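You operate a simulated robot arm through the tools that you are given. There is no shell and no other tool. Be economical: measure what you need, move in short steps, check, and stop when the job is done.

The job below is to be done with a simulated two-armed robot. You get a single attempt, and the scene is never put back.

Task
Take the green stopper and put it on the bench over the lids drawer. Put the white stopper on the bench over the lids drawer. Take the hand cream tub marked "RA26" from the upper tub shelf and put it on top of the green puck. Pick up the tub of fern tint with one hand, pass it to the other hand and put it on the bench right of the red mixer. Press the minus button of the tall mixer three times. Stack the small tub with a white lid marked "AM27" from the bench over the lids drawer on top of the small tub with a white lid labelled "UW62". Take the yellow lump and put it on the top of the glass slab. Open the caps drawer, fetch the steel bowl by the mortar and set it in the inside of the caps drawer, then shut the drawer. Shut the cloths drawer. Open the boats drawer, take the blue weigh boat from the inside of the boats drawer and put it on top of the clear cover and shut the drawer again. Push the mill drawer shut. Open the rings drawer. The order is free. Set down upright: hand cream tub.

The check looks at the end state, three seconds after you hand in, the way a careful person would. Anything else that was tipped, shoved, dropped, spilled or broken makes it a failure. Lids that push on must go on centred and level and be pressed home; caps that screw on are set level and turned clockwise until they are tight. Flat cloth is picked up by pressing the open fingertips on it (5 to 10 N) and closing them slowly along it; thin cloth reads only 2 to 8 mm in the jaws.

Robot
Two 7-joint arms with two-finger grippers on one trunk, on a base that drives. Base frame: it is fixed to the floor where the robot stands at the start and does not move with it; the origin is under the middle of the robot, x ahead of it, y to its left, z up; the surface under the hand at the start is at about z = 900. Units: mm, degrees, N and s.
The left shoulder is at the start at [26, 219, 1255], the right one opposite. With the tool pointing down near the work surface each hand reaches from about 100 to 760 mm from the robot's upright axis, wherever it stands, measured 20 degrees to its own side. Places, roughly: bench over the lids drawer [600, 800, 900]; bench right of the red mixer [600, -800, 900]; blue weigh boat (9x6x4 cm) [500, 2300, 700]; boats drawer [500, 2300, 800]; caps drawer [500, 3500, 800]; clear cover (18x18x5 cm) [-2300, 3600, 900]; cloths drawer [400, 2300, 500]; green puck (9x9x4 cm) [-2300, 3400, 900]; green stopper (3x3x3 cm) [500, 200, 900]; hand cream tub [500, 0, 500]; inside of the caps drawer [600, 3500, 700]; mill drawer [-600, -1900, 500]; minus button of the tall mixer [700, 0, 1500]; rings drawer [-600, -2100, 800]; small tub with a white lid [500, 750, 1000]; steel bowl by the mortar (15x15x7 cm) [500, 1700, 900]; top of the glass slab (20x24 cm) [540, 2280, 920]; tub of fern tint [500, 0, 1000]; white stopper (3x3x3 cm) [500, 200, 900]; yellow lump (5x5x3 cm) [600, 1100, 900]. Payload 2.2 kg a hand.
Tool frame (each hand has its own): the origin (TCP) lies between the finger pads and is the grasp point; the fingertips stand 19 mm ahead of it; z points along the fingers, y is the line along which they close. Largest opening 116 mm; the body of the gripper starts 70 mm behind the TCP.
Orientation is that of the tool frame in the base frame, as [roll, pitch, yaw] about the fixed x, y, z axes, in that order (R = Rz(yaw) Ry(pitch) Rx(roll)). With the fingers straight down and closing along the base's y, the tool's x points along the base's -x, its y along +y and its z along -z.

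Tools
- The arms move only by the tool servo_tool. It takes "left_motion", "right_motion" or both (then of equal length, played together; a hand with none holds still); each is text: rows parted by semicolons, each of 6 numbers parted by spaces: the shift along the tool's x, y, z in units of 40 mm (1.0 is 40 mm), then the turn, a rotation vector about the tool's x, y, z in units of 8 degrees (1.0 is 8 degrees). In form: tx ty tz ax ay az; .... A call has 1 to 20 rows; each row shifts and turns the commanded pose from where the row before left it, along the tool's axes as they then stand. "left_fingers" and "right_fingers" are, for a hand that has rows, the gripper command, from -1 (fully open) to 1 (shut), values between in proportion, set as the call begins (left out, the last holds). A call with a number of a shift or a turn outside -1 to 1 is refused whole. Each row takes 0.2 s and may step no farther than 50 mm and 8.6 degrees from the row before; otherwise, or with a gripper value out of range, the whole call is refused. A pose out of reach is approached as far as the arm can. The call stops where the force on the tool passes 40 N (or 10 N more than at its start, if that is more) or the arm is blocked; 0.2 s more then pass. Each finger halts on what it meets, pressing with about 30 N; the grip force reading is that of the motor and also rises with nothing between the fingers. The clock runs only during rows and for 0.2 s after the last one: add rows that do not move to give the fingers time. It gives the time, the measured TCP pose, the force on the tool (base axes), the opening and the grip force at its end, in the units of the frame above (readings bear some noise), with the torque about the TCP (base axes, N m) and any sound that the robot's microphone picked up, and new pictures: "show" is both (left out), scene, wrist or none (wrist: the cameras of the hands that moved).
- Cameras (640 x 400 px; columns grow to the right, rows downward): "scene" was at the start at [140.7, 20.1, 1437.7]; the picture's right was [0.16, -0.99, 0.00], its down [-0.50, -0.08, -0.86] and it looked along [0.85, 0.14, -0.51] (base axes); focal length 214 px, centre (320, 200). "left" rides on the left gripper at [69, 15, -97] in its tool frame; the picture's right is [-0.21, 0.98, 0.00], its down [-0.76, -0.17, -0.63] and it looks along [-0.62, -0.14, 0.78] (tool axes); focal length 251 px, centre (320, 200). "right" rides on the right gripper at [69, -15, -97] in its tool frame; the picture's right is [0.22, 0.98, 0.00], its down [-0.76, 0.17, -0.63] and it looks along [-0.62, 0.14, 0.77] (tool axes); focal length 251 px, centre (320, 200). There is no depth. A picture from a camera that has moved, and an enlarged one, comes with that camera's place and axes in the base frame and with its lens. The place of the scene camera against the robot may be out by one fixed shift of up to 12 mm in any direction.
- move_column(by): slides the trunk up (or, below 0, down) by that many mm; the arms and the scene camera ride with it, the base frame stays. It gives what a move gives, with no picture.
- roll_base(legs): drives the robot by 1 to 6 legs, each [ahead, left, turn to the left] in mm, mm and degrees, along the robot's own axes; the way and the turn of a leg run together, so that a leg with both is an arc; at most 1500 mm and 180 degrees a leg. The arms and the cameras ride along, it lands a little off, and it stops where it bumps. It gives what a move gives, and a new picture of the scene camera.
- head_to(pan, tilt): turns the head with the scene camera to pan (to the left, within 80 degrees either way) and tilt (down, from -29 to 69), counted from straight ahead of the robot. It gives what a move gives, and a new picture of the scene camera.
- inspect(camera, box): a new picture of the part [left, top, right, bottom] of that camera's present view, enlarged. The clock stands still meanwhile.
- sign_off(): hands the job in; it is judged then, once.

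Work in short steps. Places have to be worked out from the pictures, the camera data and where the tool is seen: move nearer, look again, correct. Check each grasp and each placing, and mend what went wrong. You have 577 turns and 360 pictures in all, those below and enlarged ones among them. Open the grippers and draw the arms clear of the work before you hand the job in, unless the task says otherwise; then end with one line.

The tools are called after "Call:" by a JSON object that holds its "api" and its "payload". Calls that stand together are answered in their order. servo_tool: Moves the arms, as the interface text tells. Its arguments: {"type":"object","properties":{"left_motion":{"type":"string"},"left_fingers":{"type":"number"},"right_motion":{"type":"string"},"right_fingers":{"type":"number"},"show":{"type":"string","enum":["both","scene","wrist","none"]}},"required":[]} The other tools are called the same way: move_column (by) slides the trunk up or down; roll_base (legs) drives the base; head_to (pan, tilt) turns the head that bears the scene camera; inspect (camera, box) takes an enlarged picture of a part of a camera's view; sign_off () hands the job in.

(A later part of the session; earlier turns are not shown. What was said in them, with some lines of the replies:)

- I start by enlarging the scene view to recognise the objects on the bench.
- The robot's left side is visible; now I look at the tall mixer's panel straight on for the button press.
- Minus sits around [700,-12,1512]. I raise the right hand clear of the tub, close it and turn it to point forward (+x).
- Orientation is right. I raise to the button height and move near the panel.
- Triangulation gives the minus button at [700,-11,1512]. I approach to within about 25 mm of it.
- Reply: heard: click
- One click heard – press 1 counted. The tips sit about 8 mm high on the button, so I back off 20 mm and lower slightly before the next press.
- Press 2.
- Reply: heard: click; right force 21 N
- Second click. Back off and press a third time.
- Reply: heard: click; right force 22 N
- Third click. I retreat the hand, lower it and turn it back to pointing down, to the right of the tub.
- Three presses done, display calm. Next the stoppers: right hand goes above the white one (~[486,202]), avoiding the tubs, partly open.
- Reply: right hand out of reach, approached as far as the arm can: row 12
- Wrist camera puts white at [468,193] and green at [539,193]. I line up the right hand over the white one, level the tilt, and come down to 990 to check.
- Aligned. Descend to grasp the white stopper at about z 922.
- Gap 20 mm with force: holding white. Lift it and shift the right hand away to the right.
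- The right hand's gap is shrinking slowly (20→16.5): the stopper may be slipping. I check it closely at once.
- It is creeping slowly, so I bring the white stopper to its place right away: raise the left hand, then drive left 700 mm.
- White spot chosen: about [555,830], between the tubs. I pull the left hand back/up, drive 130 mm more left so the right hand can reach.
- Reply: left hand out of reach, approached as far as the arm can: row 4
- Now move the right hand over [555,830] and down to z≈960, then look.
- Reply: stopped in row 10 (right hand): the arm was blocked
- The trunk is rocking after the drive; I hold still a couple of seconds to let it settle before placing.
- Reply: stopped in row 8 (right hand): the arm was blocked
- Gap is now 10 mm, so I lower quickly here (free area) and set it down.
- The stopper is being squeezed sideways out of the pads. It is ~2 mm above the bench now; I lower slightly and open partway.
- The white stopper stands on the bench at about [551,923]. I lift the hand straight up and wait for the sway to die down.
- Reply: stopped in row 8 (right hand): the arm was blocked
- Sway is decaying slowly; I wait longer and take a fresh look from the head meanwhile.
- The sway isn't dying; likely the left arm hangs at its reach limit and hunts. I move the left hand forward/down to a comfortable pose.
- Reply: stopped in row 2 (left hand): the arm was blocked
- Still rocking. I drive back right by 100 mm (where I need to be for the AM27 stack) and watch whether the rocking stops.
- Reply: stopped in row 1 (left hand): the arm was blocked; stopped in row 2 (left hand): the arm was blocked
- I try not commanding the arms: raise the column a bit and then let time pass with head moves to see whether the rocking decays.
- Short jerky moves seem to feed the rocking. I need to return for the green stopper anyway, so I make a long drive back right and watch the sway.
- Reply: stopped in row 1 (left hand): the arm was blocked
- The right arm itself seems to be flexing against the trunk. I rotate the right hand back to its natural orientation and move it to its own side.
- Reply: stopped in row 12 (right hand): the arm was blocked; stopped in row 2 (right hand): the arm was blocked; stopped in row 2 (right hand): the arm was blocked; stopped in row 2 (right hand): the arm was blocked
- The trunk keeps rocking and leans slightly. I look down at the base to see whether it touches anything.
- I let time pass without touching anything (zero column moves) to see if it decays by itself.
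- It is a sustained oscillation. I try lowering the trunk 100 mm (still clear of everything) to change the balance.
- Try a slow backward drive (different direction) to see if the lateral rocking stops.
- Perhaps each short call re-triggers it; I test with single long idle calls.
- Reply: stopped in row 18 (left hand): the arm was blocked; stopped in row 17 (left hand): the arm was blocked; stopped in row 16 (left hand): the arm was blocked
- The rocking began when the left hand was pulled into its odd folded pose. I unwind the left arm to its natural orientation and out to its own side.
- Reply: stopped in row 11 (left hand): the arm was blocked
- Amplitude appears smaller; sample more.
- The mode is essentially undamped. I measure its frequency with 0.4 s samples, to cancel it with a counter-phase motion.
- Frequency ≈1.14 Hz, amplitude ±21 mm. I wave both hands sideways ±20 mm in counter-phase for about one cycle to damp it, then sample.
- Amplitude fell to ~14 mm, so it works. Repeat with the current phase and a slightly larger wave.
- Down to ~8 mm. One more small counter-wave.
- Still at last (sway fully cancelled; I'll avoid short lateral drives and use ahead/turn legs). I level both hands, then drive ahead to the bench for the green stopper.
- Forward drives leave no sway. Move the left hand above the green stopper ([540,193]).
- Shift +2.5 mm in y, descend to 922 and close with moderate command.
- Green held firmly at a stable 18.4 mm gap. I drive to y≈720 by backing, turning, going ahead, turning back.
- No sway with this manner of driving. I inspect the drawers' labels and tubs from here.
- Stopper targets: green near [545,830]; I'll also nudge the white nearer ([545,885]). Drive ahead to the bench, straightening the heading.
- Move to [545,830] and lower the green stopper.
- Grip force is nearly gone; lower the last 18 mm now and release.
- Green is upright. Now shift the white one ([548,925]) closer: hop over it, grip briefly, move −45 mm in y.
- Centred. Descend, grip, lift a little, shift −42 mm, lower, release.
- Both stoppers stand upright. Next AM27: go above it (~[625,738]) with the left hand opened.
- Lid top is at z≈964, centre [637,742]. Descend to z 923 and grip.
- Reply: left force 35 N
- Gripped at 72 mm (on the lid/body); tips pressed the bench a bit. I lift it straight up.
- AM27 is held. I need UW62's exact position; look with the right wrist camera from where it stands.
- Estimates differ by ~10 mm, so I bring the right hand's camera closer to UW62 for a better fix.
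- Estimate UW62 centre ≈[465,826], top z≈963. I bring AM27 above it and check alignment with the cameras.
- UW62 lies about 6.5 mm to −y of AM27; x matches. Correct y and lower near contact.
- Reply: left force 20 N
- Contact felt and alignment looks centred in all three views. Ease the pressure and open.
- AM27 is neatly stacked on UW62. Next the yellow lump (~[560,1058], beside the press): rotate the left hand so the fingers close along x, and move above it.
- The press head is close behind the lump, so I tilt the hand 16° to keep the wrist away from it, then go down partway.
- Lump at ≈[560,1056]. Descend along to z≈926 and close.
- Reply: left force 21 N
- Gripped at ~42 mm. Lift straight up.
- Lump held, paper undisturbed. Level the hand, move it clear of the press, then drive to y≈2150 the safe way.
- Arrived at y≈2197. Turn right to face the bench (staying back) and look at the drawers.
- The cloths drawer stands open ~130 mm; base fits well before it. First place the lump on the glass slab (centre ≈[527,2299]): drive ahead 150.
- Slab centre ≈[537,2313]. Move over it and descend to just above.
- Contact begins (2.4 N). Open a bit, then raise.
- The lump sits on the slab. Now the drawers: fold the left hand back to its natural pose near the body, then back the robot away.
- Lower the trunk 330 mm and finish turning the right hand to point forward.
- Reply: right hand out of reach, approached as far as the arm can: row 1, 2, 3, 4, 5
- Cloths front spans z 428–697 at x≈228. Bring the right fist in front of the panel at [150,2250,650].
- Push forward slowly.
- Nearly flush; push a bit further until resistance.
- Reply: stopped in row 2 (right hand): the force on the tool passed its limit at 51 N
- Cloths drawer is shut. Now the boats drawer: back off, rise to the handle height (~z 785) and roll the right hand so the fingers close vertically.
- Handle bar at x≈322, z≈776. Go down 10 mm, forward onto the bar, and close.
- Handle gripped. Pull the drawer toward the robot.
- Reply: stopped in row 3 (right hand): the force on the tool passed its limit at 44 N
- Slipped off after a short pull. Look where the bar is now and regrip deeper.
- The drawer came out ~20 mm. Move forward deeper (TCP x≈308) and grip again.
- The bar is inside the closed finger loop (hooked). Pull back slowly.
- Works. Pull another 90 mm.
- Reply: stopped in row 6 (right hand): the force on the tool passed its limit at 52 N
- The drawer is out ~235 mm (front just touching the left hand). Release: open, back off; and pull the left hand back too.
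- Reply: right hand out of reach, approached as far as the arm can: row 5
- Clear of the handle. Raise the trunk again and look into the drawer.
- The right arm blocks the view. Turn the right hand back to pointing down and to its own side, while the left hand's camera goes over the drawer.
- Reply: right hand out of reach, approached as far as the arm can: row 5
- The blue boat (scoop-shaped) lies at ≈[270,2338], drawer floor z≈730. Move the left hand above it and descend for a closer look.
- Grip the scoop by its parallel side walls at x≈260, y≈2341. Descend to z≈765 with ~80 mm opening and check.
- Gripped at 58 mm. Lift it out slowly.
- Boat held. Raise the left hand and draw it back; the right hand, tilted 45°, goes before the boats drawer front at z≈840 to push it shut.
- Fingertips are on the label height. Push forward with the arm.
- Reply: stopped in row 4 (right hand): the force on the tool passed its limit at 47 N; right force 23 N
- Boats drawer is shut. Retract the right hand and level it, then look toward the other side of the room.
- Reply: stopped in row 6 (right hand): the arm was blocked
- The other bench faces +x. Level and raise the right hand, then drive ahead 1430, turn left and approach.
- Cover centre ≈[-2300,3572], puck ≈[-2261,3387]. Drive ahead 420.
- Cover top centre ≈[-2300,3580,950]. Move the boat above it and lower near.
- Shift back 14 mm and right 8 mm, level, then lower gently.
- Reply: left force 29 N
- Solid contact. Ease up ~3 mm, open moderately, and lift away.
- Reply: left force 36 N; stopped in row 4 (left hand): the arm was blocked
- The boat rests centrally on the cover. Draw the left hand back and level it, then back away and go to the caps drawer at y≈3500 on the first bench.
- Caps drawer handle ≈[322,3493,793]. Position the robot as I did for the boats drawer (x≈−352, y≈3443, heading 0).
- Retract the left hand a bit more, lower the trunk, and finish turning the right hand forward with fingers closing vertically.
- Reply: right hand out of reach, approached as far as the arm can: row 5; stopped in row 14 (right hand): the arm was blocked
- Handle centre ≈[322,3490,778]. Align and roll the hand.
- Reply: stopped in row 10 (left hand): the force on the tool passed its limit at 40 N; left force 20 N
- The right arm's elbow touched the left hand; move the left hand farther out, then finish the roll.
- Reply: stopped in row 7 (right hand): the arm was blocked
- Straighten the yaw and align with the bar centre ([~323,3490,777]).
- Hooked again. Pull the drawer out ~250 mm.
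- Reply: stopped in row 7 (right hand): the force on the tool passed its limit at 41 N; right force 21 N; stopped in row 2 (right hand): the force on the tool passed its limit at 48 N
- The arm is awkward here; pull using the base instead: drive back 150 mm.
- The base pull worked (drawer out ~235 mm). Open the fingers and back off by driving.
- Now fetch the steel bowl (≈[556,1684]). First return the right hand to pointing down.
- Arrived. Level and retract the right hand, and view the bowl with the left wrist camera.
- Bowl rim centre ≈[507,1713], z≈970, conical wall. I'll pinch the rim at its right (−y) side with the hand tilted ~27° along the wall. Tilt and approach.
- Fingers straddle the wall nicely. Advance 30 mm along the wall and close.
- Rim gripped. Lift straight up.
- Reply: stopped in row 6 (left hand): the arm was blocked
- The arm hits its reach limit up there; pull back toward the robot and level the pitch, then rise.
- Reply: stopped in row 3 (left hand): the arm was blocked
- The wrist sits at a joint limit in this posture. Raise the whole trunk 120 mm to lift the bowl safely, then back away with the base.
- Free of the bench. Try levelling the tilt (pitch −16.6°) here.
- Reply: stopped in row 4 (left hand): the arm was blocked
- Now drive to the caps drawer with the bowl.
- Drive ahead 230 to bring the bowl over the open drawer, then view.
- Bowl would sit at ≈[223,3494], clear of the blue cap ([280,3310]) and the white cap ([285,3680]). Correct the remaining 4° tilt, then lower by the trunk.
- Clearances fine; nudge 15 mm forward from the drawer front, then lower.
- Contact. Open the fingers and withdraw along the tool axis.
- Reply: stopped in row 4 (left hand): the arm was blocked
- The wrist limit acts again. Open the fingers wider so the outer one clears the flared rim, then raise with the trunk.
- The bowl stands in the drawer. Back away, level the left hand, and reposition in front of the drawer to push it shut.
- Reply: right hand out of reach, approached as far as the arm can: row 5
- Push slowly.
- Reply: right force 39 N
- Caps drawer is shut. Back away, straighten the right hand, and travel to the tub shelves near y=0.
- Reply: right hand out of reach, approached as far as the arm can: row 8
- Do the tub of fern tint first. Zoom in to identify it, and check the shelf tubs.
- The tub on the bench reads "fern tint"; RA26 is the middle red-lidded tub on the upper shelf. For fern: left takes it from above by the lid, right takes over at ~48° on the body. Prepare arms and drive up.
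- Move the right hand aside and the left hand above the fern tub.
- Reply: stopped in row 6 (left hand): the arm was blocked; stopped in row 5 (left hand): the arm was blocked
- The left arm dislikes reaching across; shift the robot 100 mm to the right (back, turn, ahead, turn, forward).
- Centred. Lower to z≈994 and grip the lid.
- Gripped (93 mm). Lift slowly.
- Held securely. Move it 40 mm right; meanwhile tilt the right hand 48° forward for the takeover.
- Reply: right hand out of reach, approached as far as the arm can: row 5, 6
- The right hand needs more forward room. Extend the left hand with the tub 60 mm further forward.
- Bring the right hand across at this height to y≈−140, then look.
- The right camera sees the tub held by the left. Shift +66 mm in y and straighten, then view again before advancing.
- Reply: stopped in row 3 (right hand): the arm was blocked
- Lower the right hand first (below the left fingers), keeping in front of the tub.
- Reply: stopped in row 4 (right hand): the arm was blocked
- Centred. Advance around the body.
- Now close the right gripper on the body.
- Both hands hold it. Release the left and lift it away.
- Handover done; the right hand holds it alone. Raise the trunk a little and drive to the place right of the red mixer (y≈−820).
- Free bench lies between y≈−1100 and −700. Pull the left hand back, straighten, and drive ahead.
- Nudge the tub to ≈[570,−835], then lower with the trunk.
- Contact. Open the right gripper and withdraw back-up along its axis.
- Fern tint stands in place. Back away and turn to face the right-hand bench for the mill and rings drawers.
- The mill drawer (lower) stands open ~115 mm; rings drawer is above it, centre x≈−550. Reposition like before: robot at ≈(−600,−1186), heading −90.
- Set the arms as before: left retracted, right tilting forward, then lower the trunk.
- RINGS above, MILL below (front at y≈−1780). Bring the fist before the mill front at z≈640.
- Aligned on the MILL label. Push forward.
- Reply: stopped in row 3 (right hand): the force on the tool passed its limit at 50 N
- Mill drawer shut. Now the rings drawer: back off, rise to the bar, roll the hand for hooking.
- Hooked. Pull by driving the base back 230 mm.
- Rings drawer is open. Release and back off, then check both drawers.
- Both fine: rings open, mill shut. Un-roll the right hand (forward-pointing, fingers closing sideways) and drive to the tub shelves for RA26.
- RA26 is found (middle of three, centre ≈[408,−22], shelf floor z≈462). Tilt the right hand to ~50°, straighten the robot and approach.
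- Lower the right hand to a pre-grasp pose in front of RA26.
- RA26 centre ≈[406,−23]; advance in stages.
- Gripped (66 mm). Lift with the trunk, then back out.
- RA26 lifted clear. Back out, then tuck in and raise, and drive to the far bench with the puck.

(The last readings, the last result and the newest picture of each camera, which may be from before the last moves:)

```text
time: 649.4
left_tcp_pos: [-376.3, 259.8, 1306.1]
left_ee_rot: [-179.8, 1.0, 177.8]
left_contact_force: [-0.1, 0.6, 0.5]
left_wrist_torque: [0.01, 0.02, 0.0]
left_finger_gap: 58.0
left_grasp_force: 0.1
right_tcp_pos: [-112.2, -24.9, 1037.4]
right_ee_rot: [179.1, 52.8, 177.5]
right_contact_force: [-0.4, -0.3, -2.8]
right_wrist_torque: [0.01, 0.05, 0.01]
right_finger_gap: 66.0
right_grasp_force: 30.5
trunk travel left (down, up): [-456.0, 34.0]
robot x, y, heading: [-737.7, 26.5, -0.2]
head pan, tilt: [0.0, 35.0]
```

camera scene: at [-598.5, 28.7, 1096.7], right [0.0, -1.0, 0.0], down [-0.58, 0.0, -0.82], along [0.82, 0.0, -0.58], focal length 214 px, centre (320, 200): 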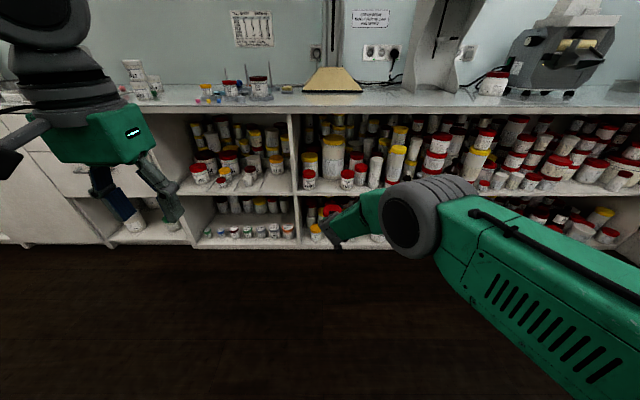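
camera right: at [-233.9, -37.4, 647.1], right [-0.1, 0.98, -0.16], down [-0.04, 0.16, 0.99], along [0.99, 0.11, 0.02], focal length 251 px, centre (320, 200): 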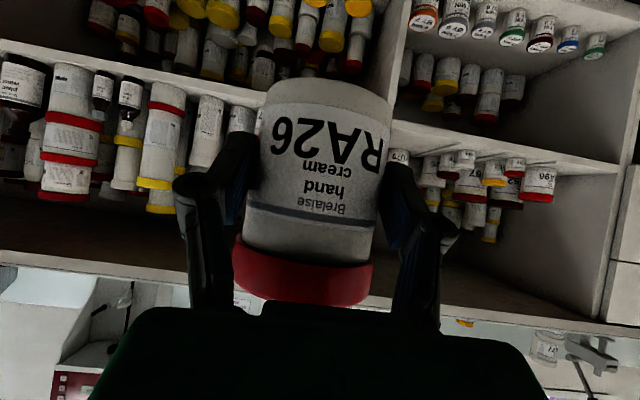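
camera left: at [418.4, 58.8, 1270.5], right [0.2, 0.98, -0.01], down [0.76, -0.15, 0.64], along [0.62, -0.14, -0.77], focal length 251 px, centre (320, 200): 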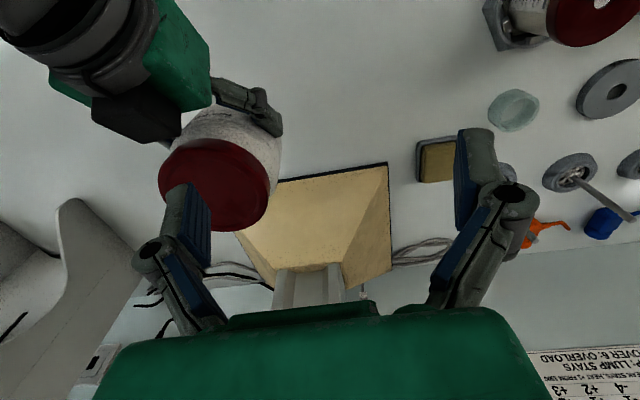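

Good: tub at z≈1037, held. Drive to the far bench.

Call:
{"api": "roll_base", "payload": {"legs": [[0, 0, 90], [1200, 0, 0], [1200, 0, 0], [910, 0, 0], [0, 0, 90], [300, 0, 0]]}}

```text
time: 674.7
left_tcp_pos: [-1416.3, 3066.3, 1307.4]
left_ee_rot: [-179.8, 1.1, -1.7]
left_contact_force: [0.3, -0.1, 0.2]
left_wrist_torque: [-0.01, 0.01, 0.02]
left_finger_gap: 58.0
left_grasp_force: 0.0
right_tcp_pos: [-1683.1, 3344.9, 1039.0]
right_ee_rot: [179.0, 53.0, -1.7]
right_contact_force: [1.3, -0.2, -2.2]
right_wrist_torque: [0.04, -0.08, 0.0]
right_finger_gap: 66.2
right_grasp_force: 30.0
trunk travel left (down, up): [-456.0, 34.0]
robot x, y, heading: [-1063.5, 3302.5, -179.5]
head pan, tilt: [0.0, 35.0]
camera scene: at [-1184.5, 3300.1, 1486.9], right [-0.01, 1.0, 0.0], down [0.58, 0.01, -0.82], along [-0.82, -0.01, -0.58], focal length 214 px, centre (320, 200)
```

scene: 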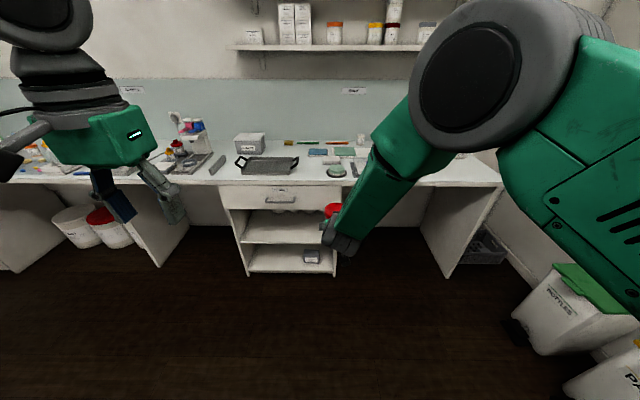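

Call:
{"api": "servo_tool", "payload": {"right_motion": "0 -0.5 0 0 0 0;0 -0.5 0 0 0 0;0 0 0 0 0 0", "show": "none"}}

Call:
{"api": "roll_base", "payload": {"legs": [[440, 0, 0]]}}

Call:
{"api": "servo_tool", "payload": {"right_motion": "0 0 0 0 0 0", "show": "wrist"}}

Call:
{"api": "inspect", "payload": {"camera": "left", "box": [0, 0, 640, 400]}}

```text
time: 675.5
left_tcp_pos: [-1416.5, 3066.7, 1304.5]
left_ee_rot: [-179.9, 0.6, -1.7]
left_contact_force: [0.2, -0.1, 0.3]
left_wrist_torque: [-0.01, -0.03, 0.0]
left_finger_gap: 58.1
left_grasp_force: 0.0
right_tcp_pos: [-1681.1, 3387.4, 1037.7]
right_ee_rot: [178.9, 52.9, -1.7]
right_contact_force: [0.2, 0.0, -2.1]
right_wrist_torque: [-0.02, -0.04, 0.04]
right_finger_gap: 66.0
right_grasp_force: 30.4
trunk travel left (down, up): [-456.0, 34.0]
robot x, y, heading: [-1060.6, 3305.4, -179.6]
head pan, tilt: [0.0, 35.0]
```

```text
time: 678.2
left_tcp_pos: [-1850.8, 3060.9, 1306.5]
left_ee_rot: [-179.9, 0.7, -1.5]
left_contact_force: [-0.5, -0.4, 0.4]
left_wrist_torque: [0.04, -0.03, -0.04]
left_finger_gap: 57.9
left_grasp_force: 0.0
right_tcp_pos: [-2117.8, 3379.8, 1037.4]
right_ee_rot: [178.9, 53.0, -1.5]
right_contact_force: [-0.8, 0.3, -3.0]
right_wrist_torque: [0.0, -0.05, 0.02]
right_finger_gap: 66.0
right_grasp_force: 30.2
trunk travel left (down, up): [-456.0, 34.0]
robot x, y, heading: [-1495.4, 3298.5, -179.6]
head pan, tilt: [0.0, 35.0]
camera scene: at [-1623.1, 3296.2, 1486.9], right [-0.01, 1.0, 0.0], down [0.58, 0.01, -0.82], along [-0.82, -0.01, -0.58], focal length 214 px, centre (320, 200)
```

scene: 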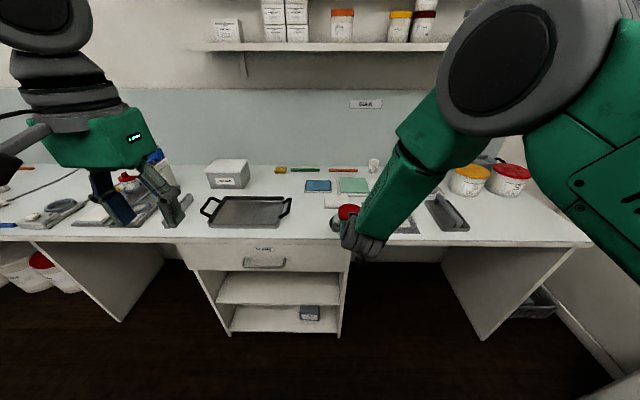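

```text
time: 678.6
left_tcp_pos: [-1848.4, 3062.0, 1303.0]
left_ee_rot: [-180.0, 0.2, -1.5]
left_contact_force: [-0.8, -0.1, -0.5]
left_wrist_torque: [0.01, -0.02, 0.01]
left_finger_gap: 58.0
left_grasp_force: 0.0
right_tcp_pos: [-2116.8, 3380.0, 1038.5]
right_ee_rot: [178.9, 53.1, -1.6]
right_contact_force: [-0.3, 0.1, -2.0]
right_wrist_torque: [-0.02, -0.02, 0.03]
right_finger_gap: 66.0
right_grasp_force: 29.8
trunk travel left (down, up): [-456.0, 34.0]
robot x, y, heading: [-1501.4, 3300.6, -179.1]
head pan, tilt: [0.0, 35.0]
camera right: at [-1997.2, 3392.7, 1041.4], right [0.12, -0.98, -0.16], down [0.05, -0.16, 0.99], along [-0.99, -0.12, 0.03], focal length 251 px, centre (320, 200)
```

right: 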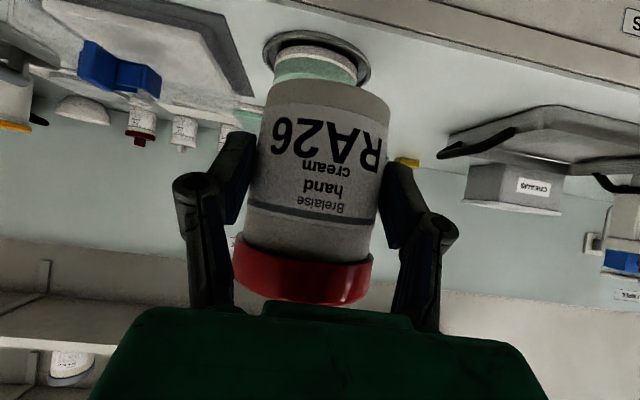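

```text
1.00 times, centred on (320, 200) of left (not enlarged: the box is as wide or as high as the picture)
camera zoom: at [-1779.3, 3045.0, 1398.7], right [-0.24, -0.97, 0.0], down [-0.75, 0.18, 0.64], along [-0.62, 0.15, -0.77], focal length 251 px, centre (320, 200)
```

zoom: 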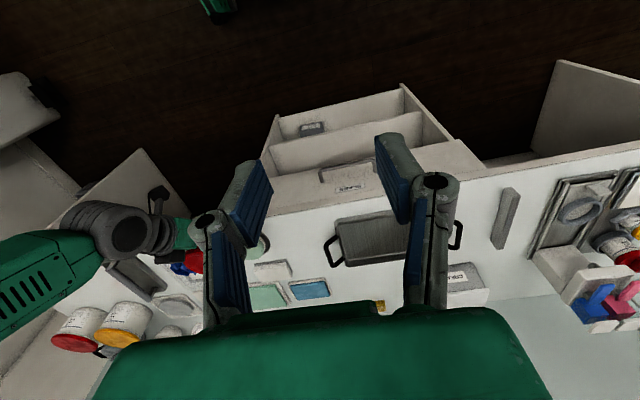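

The right camera sees the puck well: centre ≈[−2258,3387]. Drive ahead 140 and fine-adjust.

Call:
{"api": "roll_base", "payload": {"legs": [[138, 0, 0]]}}

Call:
{"api": "servo_tool", "payload": {"right_motion": "0 -0.2 0 0 0 0;0 0 0 0 0 0;0 0 0 0 0 0", "show": "both"}}

```text
time: 679.9
left_tcp_pos: [-1984.9, 3060.1, 1304.7]
left_ee_rot: [-179.9, 0.5, -1.4]
left_contact_force: [-0.7, 0.6, -0.6]
left_wrist_torque: [0.01, -0.01, -0.05]
left_finger_gap: 58.1
left_grasp_force: 0.0
right_tcp_pos: [-2252.2, 3377.5, 1040.2]
right_ee_rot: [178.8, 53.2, -1.6]
right_contact_force: [-1.2, -0.7, -1.1]
right_wrist_torque: [0.0, -0.05, 0.0]
right_finger_gap: 66.2
right_grasp_force: 30.5
trunk travel left (down, up): [-456.0, 34.0]
robot x, y, heading: [-1637.2, 3296.4, -179.3]
head pan, tilt: [0.0, 35.0]
camera scene: at [-1759.9, 3294.3, 1487.0], right [-0.01, 1.0, 0.0], down [0.57, 0.01, -0.82], along [-0.82, -0.01, -0.57], focal length 214 px, centre (320, 200)
```

scene: 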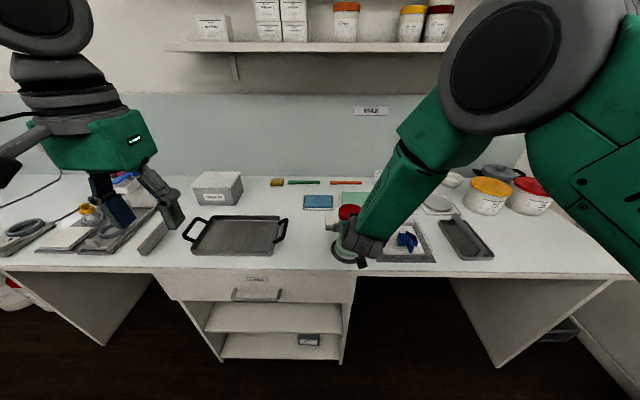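

```text
time: 680.7
left_tcp_pos: [-1985.8, 3060.2, 1301.6]
left_ee_rot: [-179.9, -0.1, -1.4]
left_contact_force: [0.3, 0.6, 0.5]
left_wrist_torque: [-0.02, 0.01, 0.0]
left_finger_gap: 58.0
left_grasp_force: 0.0
right_tcp_pos: [-2253.4, 3385.8, 1040.0]
right_ee_rot: [178.8, 53.2, -1.5]
right_contact_force: [-0.5, -0.5, -2.1]
right_wrist_torque: [-0.01, -0.06, 0.02]
right_finger_gap: 66.0
right_grasp_force: 29.5
trunk travel left (down, up): [-456.0, 34.0]
robot x, y, heading: [-1634.1, 3295.8, -179.2]
head pan, tilt: [0.0, 35.0]
camera scene: at [-1763.6, 3294.0, 1486.6], right [-0.01, 1.0, 0.0], down [0.58, 0.01, -0.82], along [-0.82, -0.01, -0.58], focal length 214 px, centre (320, 200)
camera right: at [-2134.9, 3398.8, 1041.7], right [0.12, -0.98, -0.16], down [0.05, -0.15, 0.99], along [-0.99, -0.13, 0.03], focal length 251 px, centre (320, 200)
```

scene: 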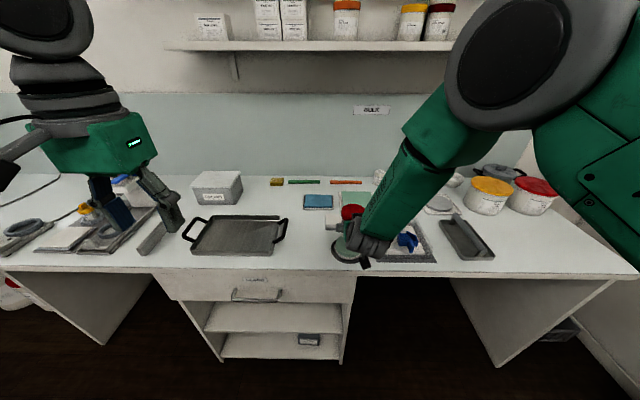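
right: 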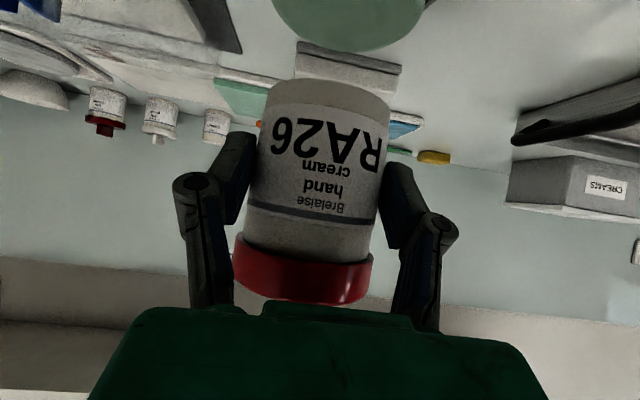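

Puck centre ≈[−2266,3384]. Shift 12 mm forward, then lower with the trunk.

Call:
{"api": "servo_tool", "payload": {"right_motion": "-0.19 0.05 0.25 0 0 0;0 0 0 0 0 0", "show": "none"}}

Call:
{"api": "move_column", "payload": {"by": -45}}

Call:
{"api": "servo_tool", "payload": {"right_motion": "0 0 0 0 0 0", "show": "wrist"}}

Call:
{"api": "inspect", "payload": {"camera": "scene", "box": [290, 170, 450, 280]}}

```text
time: 681.3
left_tcp_pos: [-1984.4, 3060.5, 1301.7]
left_ee_rot: [-179.9, -0.2, -1.4]
left_contact_force: [0.1, -0.6, -0.2]
left_wrist_torque: [0.02, 0.01, -0.01]
left_finger_gap: 58.0
left_grasp_force: 0.0
right_tcp_pos: [-2265.1, 3383.6, 1039.4]
right_ee_rot: [178.8, 53.2, -1.5]
right_contact_force: [0.1, -0.2, -1.7]
right_wrist_torque: [-0.01, -0.02, -0.01]
right_finger_gap: 66.0
right_grasp_force: 29.8
trunk travel left (down, up): [-456.0, 34.0]
robot x, y, heading: [-1635.8, 3298.5, -179.1]
head pan, tilt: [0.0, 35.0]
```

```text
time: 682.2
left_tcp_pos: [-1983.7, 3060.2, 1257.6]
left_ee_rot: [-179.9, -0.1, -1.3]
left_contact_force: [0.8, -0.6, 0.7]
left_wrist_torque: [-0.03, 0.02, -0.04]
left_finger_gap: 57.8
left_grasp_force: 0.1
right_tcp_pos: [-2265.1, 3383.2, 995.2]
right_ee_rot: [178.8, 53.4, -1.5]
right_contact_force: [0.5, 0.2, -1.5]
right_wrist_torque: [0.01, -0.04, 0.01]
right_finger_gap: 65.9
right_grasp_force: 29.7
trunk travel left (down, up): [-411.0, 79.0]
robot x, y, heading: [-1639.7, 3297.0, -179.1]
head pan, tilt: [0.0, 35.0]
```

```text
time: 682.6
left_tcp_pos: [-1985.0, 3061.2, 1257.2]
left_ee_rot: [-179.9, -0.1, -1.4]
left_contact_force: [-1.0, 0.9, -0.2]
left_wrist_torque: [-0.03, -0.01, -0.03]
left_finger_gap: 58.4
left_grasp_force: 0.0
right_tcp_pos: [-2265.7, 3384.4, 995.7]
right_ee_rot: [178.9, 53.2, -1.5]
right_contact_force: [0.1, 0.1, -3.0]
right_wrist_torque: [-0.01, -0.03, 0.01]
right_finger_gap: 66.1
right_grasp_force: 30.2
trunk travel left (down, up): [-411.0, 79.0]
robot x, y, heading: [-1637.8, 3291.6, -179.1]
head pan, tilt: [0.0, 35.0]
camera right: at [-2146.6, 3397.1, 996.8], right [0.12, -0.98, -0.16], down [0.05, -0.15, 0.99], along [-0.99, -0.13, 0.03], focal length 251 px, centre (320, 200)
```

right: 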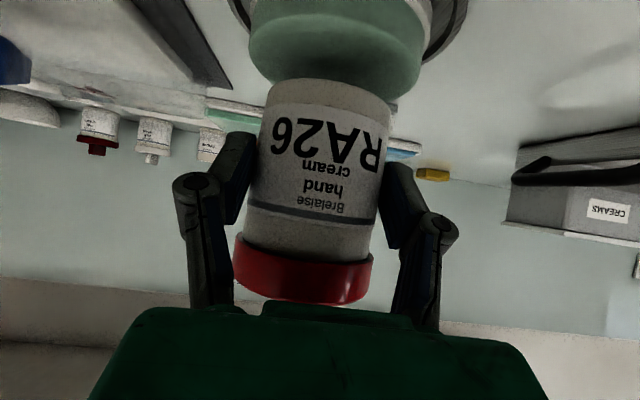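

```text
3.64 times, centred on (370, 225) of scene
camera zoom: at [-1762.9, 3293.8, 1441.7], right [-0.01, 1.0, 0.0], down [0.58, 0.01, -0.82], along [-0.82, -0.01, -0.58], focal length 780 px, centre (138, 109)
```

zoom: 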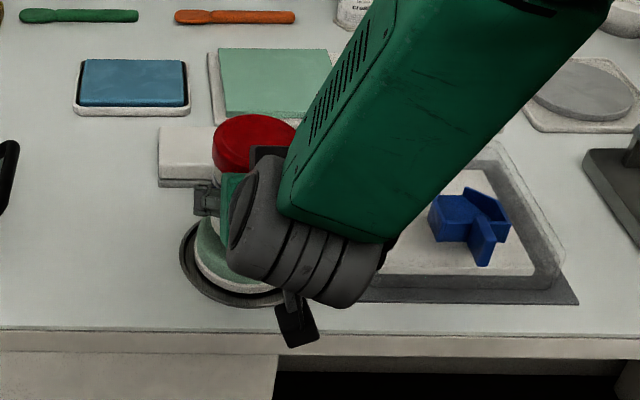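

Alignment good (puck and tub columns match). Lower gently to contact.

Call:
{"api": "move_column", "payload": {"by": -10}}

Call:
{"api": "move_column", "payload": {"by": -5}}

Call:
{"api": "servo_tool", "payload": {"right_motion": "0 0 0 0 0 0", "show": "wrist"}}

```text
time: 683.2
left_tcp_pos: [-1984.2, 3059.6, 1246.5]
left_ee_rot: [-179.9, -0.1, -1.4]
left_contact_force: [0.3, -0.5, 1.2]
left_wrist_torque: [0.02, 0.02, 0.0]
left_finger_gap: 58.0
left_grasp_force: 0.2
right_tcp_pos: [-2264.3, 3383.1, 985.3]
right_ee_rot: [178.7, 53.2, -1.6]
right_contact_force: [-0.5, 0.0, -2.0]
right_wrist_torque: [-0.01, -0.02, 0.05]
right_finger_gap: 66.1
right_grasp_force: 30.3
trunk travel left (down, up): [-401.0, 89.0]
robot x, y, heading: [-1640.4, 3298.5, -179.4]
head pan, tilt: [0.0, 35.0]
```

```text
time: 683.7
left_tcp_pos: [-1984.2, 3060.8, 1242.5]
left_ee_rot: [-180.0, -0.2, -1.3]
left_contact_force: [-0.5, -0.6, 0.4]
left_wrist_torque: [0.0, 0.01, 0.01]
left_finger_gap: 57.9
left_grasp_force: 0.0
right_tcp_pos: [-2264.3, 3383.2, 978.8]
right_ee_rot: [178.8, 53.2, -1.4]
right_contact_force: [-0.6, 0.1, -1.1]
right_wrist_torque: [0.01, -0.05, -0.01]
right_finger_gap: 66.3
right_grasp_force: 30.2
trunk travel left (down, up): [-396.0, 94.0]
robot x, y, heading: [-1638.1, 3298.3, -179.1]
head pan, tilt: [0.0, 35.0]
```

```text
time: 684.1
left_tcp_pos: [-1983.5, 3060.9, 1241.4]
left_ee_rot: [-179.9, -0.1, -1.4]
left_contact_force: [-1.1, 0.2, 0.0]
left_wrist_torque: [-0.01, 0.01, 0.01]
left_finger_gap: 58.2
left_grasp_force: 0.0
right_tcp_pos: [-2265.3, 3383.8, 978.7]
right_ee_rot: [178.8, 53.3, -1.5]
right_contact_force: [-0.5, 1.0, -1.2]
right_wrist_torque: [0.04, -0.01, 0.02]
right_finger_gap: 65.8
right_grasp_force: 29.9
trunk travel left (down, up): [-396.0, 94.0]
robot x, y, heading: [-1636.2, 3297.5, -179.3]
head pan, tilt: [0.0, 35.0]
camera right: at [-2146.4, 3397.1, 981.9], right [0.12, -0.98, -0.16], down [0.05, -0.15, 0.99], along [-0.99, -0.13, 0.03], focal length 251 px, centre (320, 200)
```

right: 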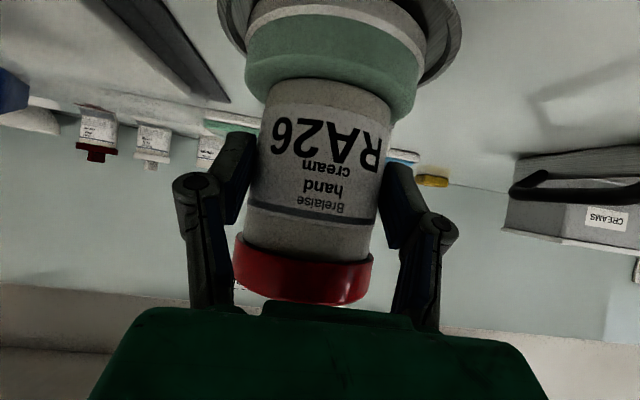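

Call:
{"api": "move_column", "payload": {"by": -3}}

Call:
{"api": "move_column", "payload": {"by": -3}}

Call:
{"api": "move_column", "payload": {"by": -3}}

```text
time: 684.6
left_tcp_pos: [-1982.3, 3060.7, 1240.7]
left_ee_rot: [-179.8, 0.3, -1.4]
left_contact_force: [0.9, 0.2, -0.5]
left_wrist_torque: [0.01, 0.0, -0.02]
left_finger_gap: 58.1
left_grasp_force: 0.1
right_tcp_pos: [-2265.8, 3383.5, 980.2]
right_ee_rot: [178.8, 53.5, -1.6]
right_contact_force: [1.6, -0.2, 12.2]
right_wrist_torque: [0.2, -0.24, -0.03]
right_finger_gap: 66.2
right_grasp_force: 29.7
trunk travel left (down, up): [-393.0, 97.0]
robot x, y, heading: [-1635.8, 3295.9, -179.1]
head pan, tilt: [0.0, 35.0]
```

```text
time: 685.1
left_tcp_pos: [-1982.4, 3060.2, 1238.1]
left_ee_rot: [-179.8, 0.4, -1.4]
left_contact_force: [0.0, -0.2, -0.6]
left_wrist_torque: [0.0, 0.03, -0.01]
left_finger_gap: 58.1
left_grasp_force: 0.1
right_tcp_pos: [-2266.3, 3383.4, 976.0]
right_ee_rot: [178.9, 53.6, -1.6]
right_contact_force: [-2.6, -0.3, 19.5]
right_wrist_torque: [0.02, 0.43, -0.04]
right_finger_gap: 66.3
right_grasp_force: 30.2
trunk travel left (down, up): [-390.0, 100.0]
robot x, y, heading: [-1640.6, 3297.0, -178.9]
head pan, tilt: [0.0, 35.0]
```

```text
time: 685.7
left_tcp_pos: [-1983.0, 3061.1, 1235.3]
left_ee_rot: [-179.9, 0.2, -1.4]
left_contact_force: [-0.2, -0.9, 1.3]
left_wrist_torque: [0.01, 0.04, -0.01]
left_finger_gap: 57.7
left_grasp_force: 0.2
right_tcp_pos: [-2264.5, 3385.2, 972.5]
right_ee_rot: [178.8, 53.4, -1.5]
right_contact_force: [-3.8, -2.1, 19.4]
right_wrist_torque: [-0.01, 0.5, 0.03]
right_finger_gap: 66.3
right_grasp_force: 30.3
trunk travel left (down, up): [-387.0, 103.0]
robot x, y, heading: [-1637.9, 3294.1, -179.1]
head pan, tilt: [0.0, 35.0]
```

In contact. Open and withdraw backward.

Call:
{"api": "servo_tool", "payload": {"right_motion": "0 0 0 0 0 0;0 0 0 0 0 0;0 0 0 0 0 0", "right_fingers": -0.7, "show": "wrist"}}

```text
time: 686.5
left_tcp_pos: [-1985.3, 3060.3, 1232.9]
left_ee_rot: [-180.0, -0.2, -1.5]
left_contact_force: [0.3, -0.5, 0.2]
left_wrist_torque: [-0.01, -0.01, 0.01]
left_finger_gap: 58.0
left_grasp_force: 0.1
right_tcp_pos: [-2264.6, 3383.9, 969.6]
right_ee_rot: [178.9, 53.0, -1.4]
right_contact_force: [0.0, -0.8, -0.1]
right_wrist_torque: [-0.01, 0.01, -0.01]
right_finger_gap: 98.7
right_grasp_force: 0.1
trunk travel left (down, up): [-387.0, 103.0]
robot x, y, heading: [-1635.9, 3295.1, -179.3]
head pan, tilt: [0.0, 35.0]
camera right: at [-2146.3, 3396.6, 972.5], right [0.12, -0.98, -0.16], down [0.05, -0.15, 0.99], along [-0.99, -0.13, 0.03], focal length 251 px, centre (320, 200)
```

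right: 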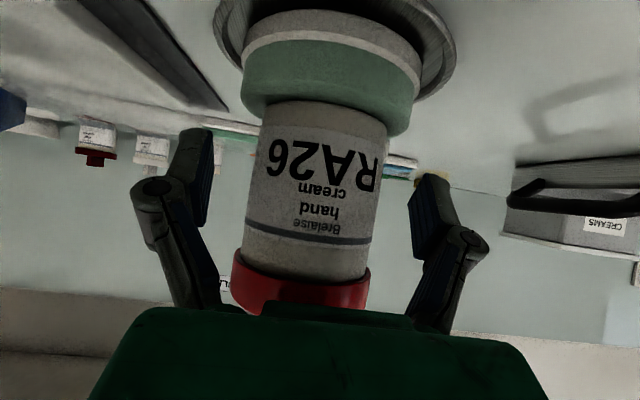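

RA26 stands upright on the puck. Back straight off with the base.

Call:
{"api": "roll_base", "payload": {"legs": [[-250, 0, 0]]}}

Call:
{"api": "inspect", "payload": {"camera": "scene", "box": [260, 130, 460, 260]}}

Call:
{"api": "inspect", "payload": {"camera": "right", "box": [160, 0, 480, 200]}}

```text
time: 688.3
left_tcp_pos: [-1735.7, 3064.5, 1232.5]
left_ee_rot: [-179.9, -0.2, -1.5]
left_contact_force: [0.7, 0.5, 0.2]
left_wrist_torque: [-0.03, 0.02, 0.02]
left_finger_gap: 58.1
left_grasp_force: 0.1
right_tcp_pos: [-2016.6, 3389.2, 970.8]
right_ee_rot: [178.9, 53.2, -1.6]
right_contact_force: [-0.1, 1.0, 0.1]
right_wrist_torque: [-0.01, -0.04, -0.02]
right_finger_gap: 98.5
right_grasp_force: 0.0
trunk travel left (down, up): [-387.0, 103.0]
robot x, y, heading: [-1389.2, 3303.4, -179.3]
head pan, tilt: [0.0, 35.0]
camera scene: at [-1514.3, 3297.4, 1417.6], right [-0.01, 1.0, 0.0], down [0.58, 0.01, -0.82], along [-0.82, -0.01, -0.58], focal length 214 px, centre (320, 200)
```

scene: 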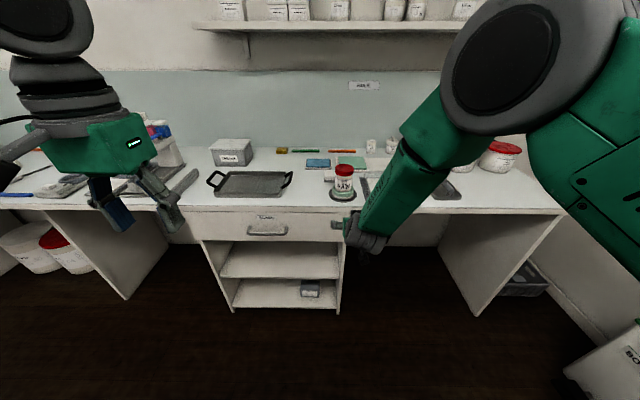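

```text
3.08 times, centred on (360, 195) of scene
camera zoom: at [-1514.3, 3297.4, 1417.6], right [-0.01, 1.0, 0.0], down [0.58, 0.01, -0.82], along [-0.82, -0.01, -0.58], focal length 660 px, centre (197, 215)
```

zoom: 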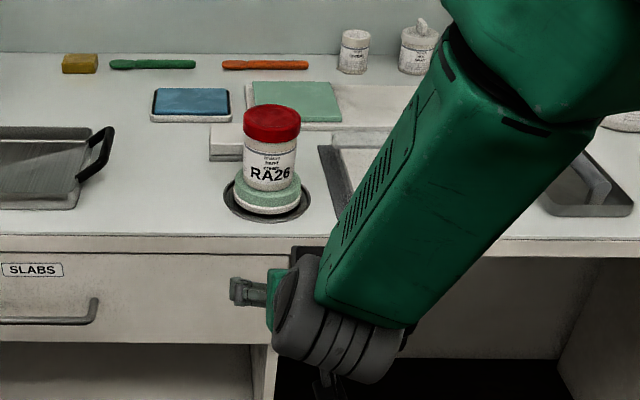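

```text
2.00 times, centred on (320, 100) of right
camera zoom: at [-1897.3, 3401.6, 972.8], right [0.12, -0.98, -0.16], down [0.05, -0.15, 0.99], along [-0.99, -0.12, 0.03], focal length 503 px, centre (320, 400)
```

zoom: 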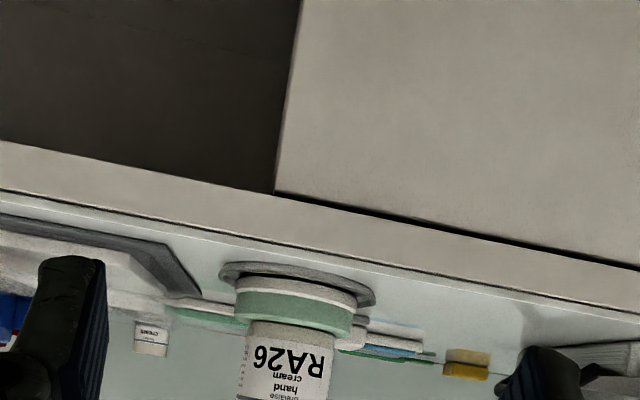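

RA26 stands upright and centred on the puck, and the blue boat is on the cover. Everything is done; open both grippers fully and back a little further away.

Call:
{"api": "servo_tool", "payload": {"left_motion": "0 0 0 0 0 0;0 0 0 0 0 0;0 0 0 0 0 0", "right_motion": "0 0 0 0 0 0;0 0 0 0 0 0;0 0 0 0 0 0", "left_fingers": -1, "right_fingers": -1, "show": "none"}}

Call:
{"api": "roll_base", "payload": {"legs": [[-250, 0, 0]]}}

Call:
{"api": "inspect", "payload": {"camera": "scene", "box": [240, 120, 480, 250]}}

```text
time: 689.1
left_tcp_pos: [-1730.9, 3066.1, 1230.3]
left_ee_rot: [-180.0, -0.6, -1.5]
left_contact_force: [-1.2, 0.7, 0.2]
left_wrist_torque: [0.01, -0.01, 0.01]
left_finger_gap: 116.1
left_grasp_force: 0.1
right_tcp_pos: [-2012.5, 3389.3, 973.8]
right_ee_rot: [178.7, 53.4, -1.7]
right_contact_force: [0.2, 0.9, 0.0]
right_wrist_torque: [-0.01, -0.01, -0.02]
right_finger_gap: 116.2
right_grasp_force: 0.0
trunk travel left (down, up): [-387.0, 103.0]
robot x, y, heading: [-1388.5, 3295.3, -179.1]
head pan, tilt: [0.0, 35.0]
```

```text
time: 690.9
left_tcp_pos: [-1486.5, 3068.2, 1231.3]
left_ee_rot: [-179.9, -0.6, -1.5]
left_contact_force: [-0.2, 0.5, -0.4]
left_wrist_torque: [0.02, 0.01, 0.01]
left_finger_gap: 116.1
left_grasp_force: 0.0
right_tcp_pos: [-1767.0, 3393.3, 973.2]
right_ee_rot: [178.7, 53.5, -1.9]
right_contact_force: [0.3, 0.4, 0.3]
right_wrist_torque: [-0.01, 0.03, 0.04]
right_finger_gap: 115.8
right_grasp_force: 0.1
trunk travel left (down, up): [-387.0, 103.0]
robot x, y, heading: [-1144.4, 3305.1, -179.4]
head pan, tilt: [0.0, 35.0]
camera scene: at [-1267.8, 3300.5, 1417.6], right [-0.01, 1.0, 0.0], down [0.58, 0.01, -0.82], along [-0.82, -0.01, -0.58], focal length 214 px, centre (320, 200)
```

scene: 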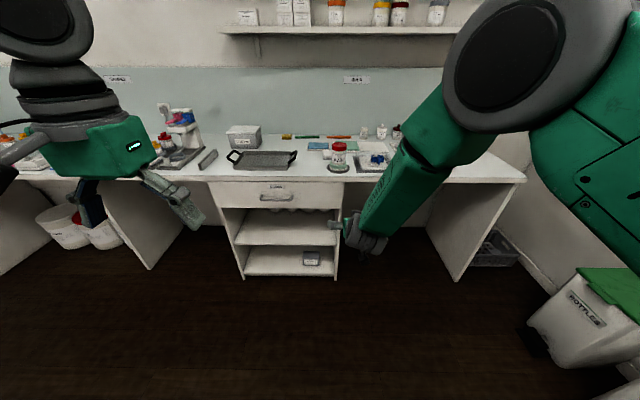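

```text
2.67 times, centred on (360, 185) of scene
camera zoom: at [-1267.8, 3300.5, 1417.6], right [-0.01, 1.0, 0.0], down [0.58, 0.01, -0.82], along [-0.82, -0.01, -0.58], focal length 572 px, centre (213, 240)
```

zoom: 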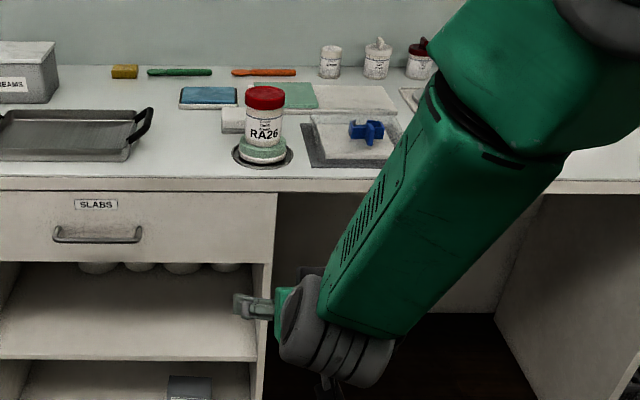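

All parts are finished and checked; grippers are open and clear. I hand the job in.

Call:
{"api": "sign_off", "payload": {}}

```text
The job is handed in.
```

I did every item on the task list and handed the job in. The grippers are open and the arms are clear of the work. The least certain item is the two stoppers: the edge of the "bench over the lids drawer" area was not marked, so I put them in the free space beside the stacked tubs, and the green one may sit just outside the drawer's width.
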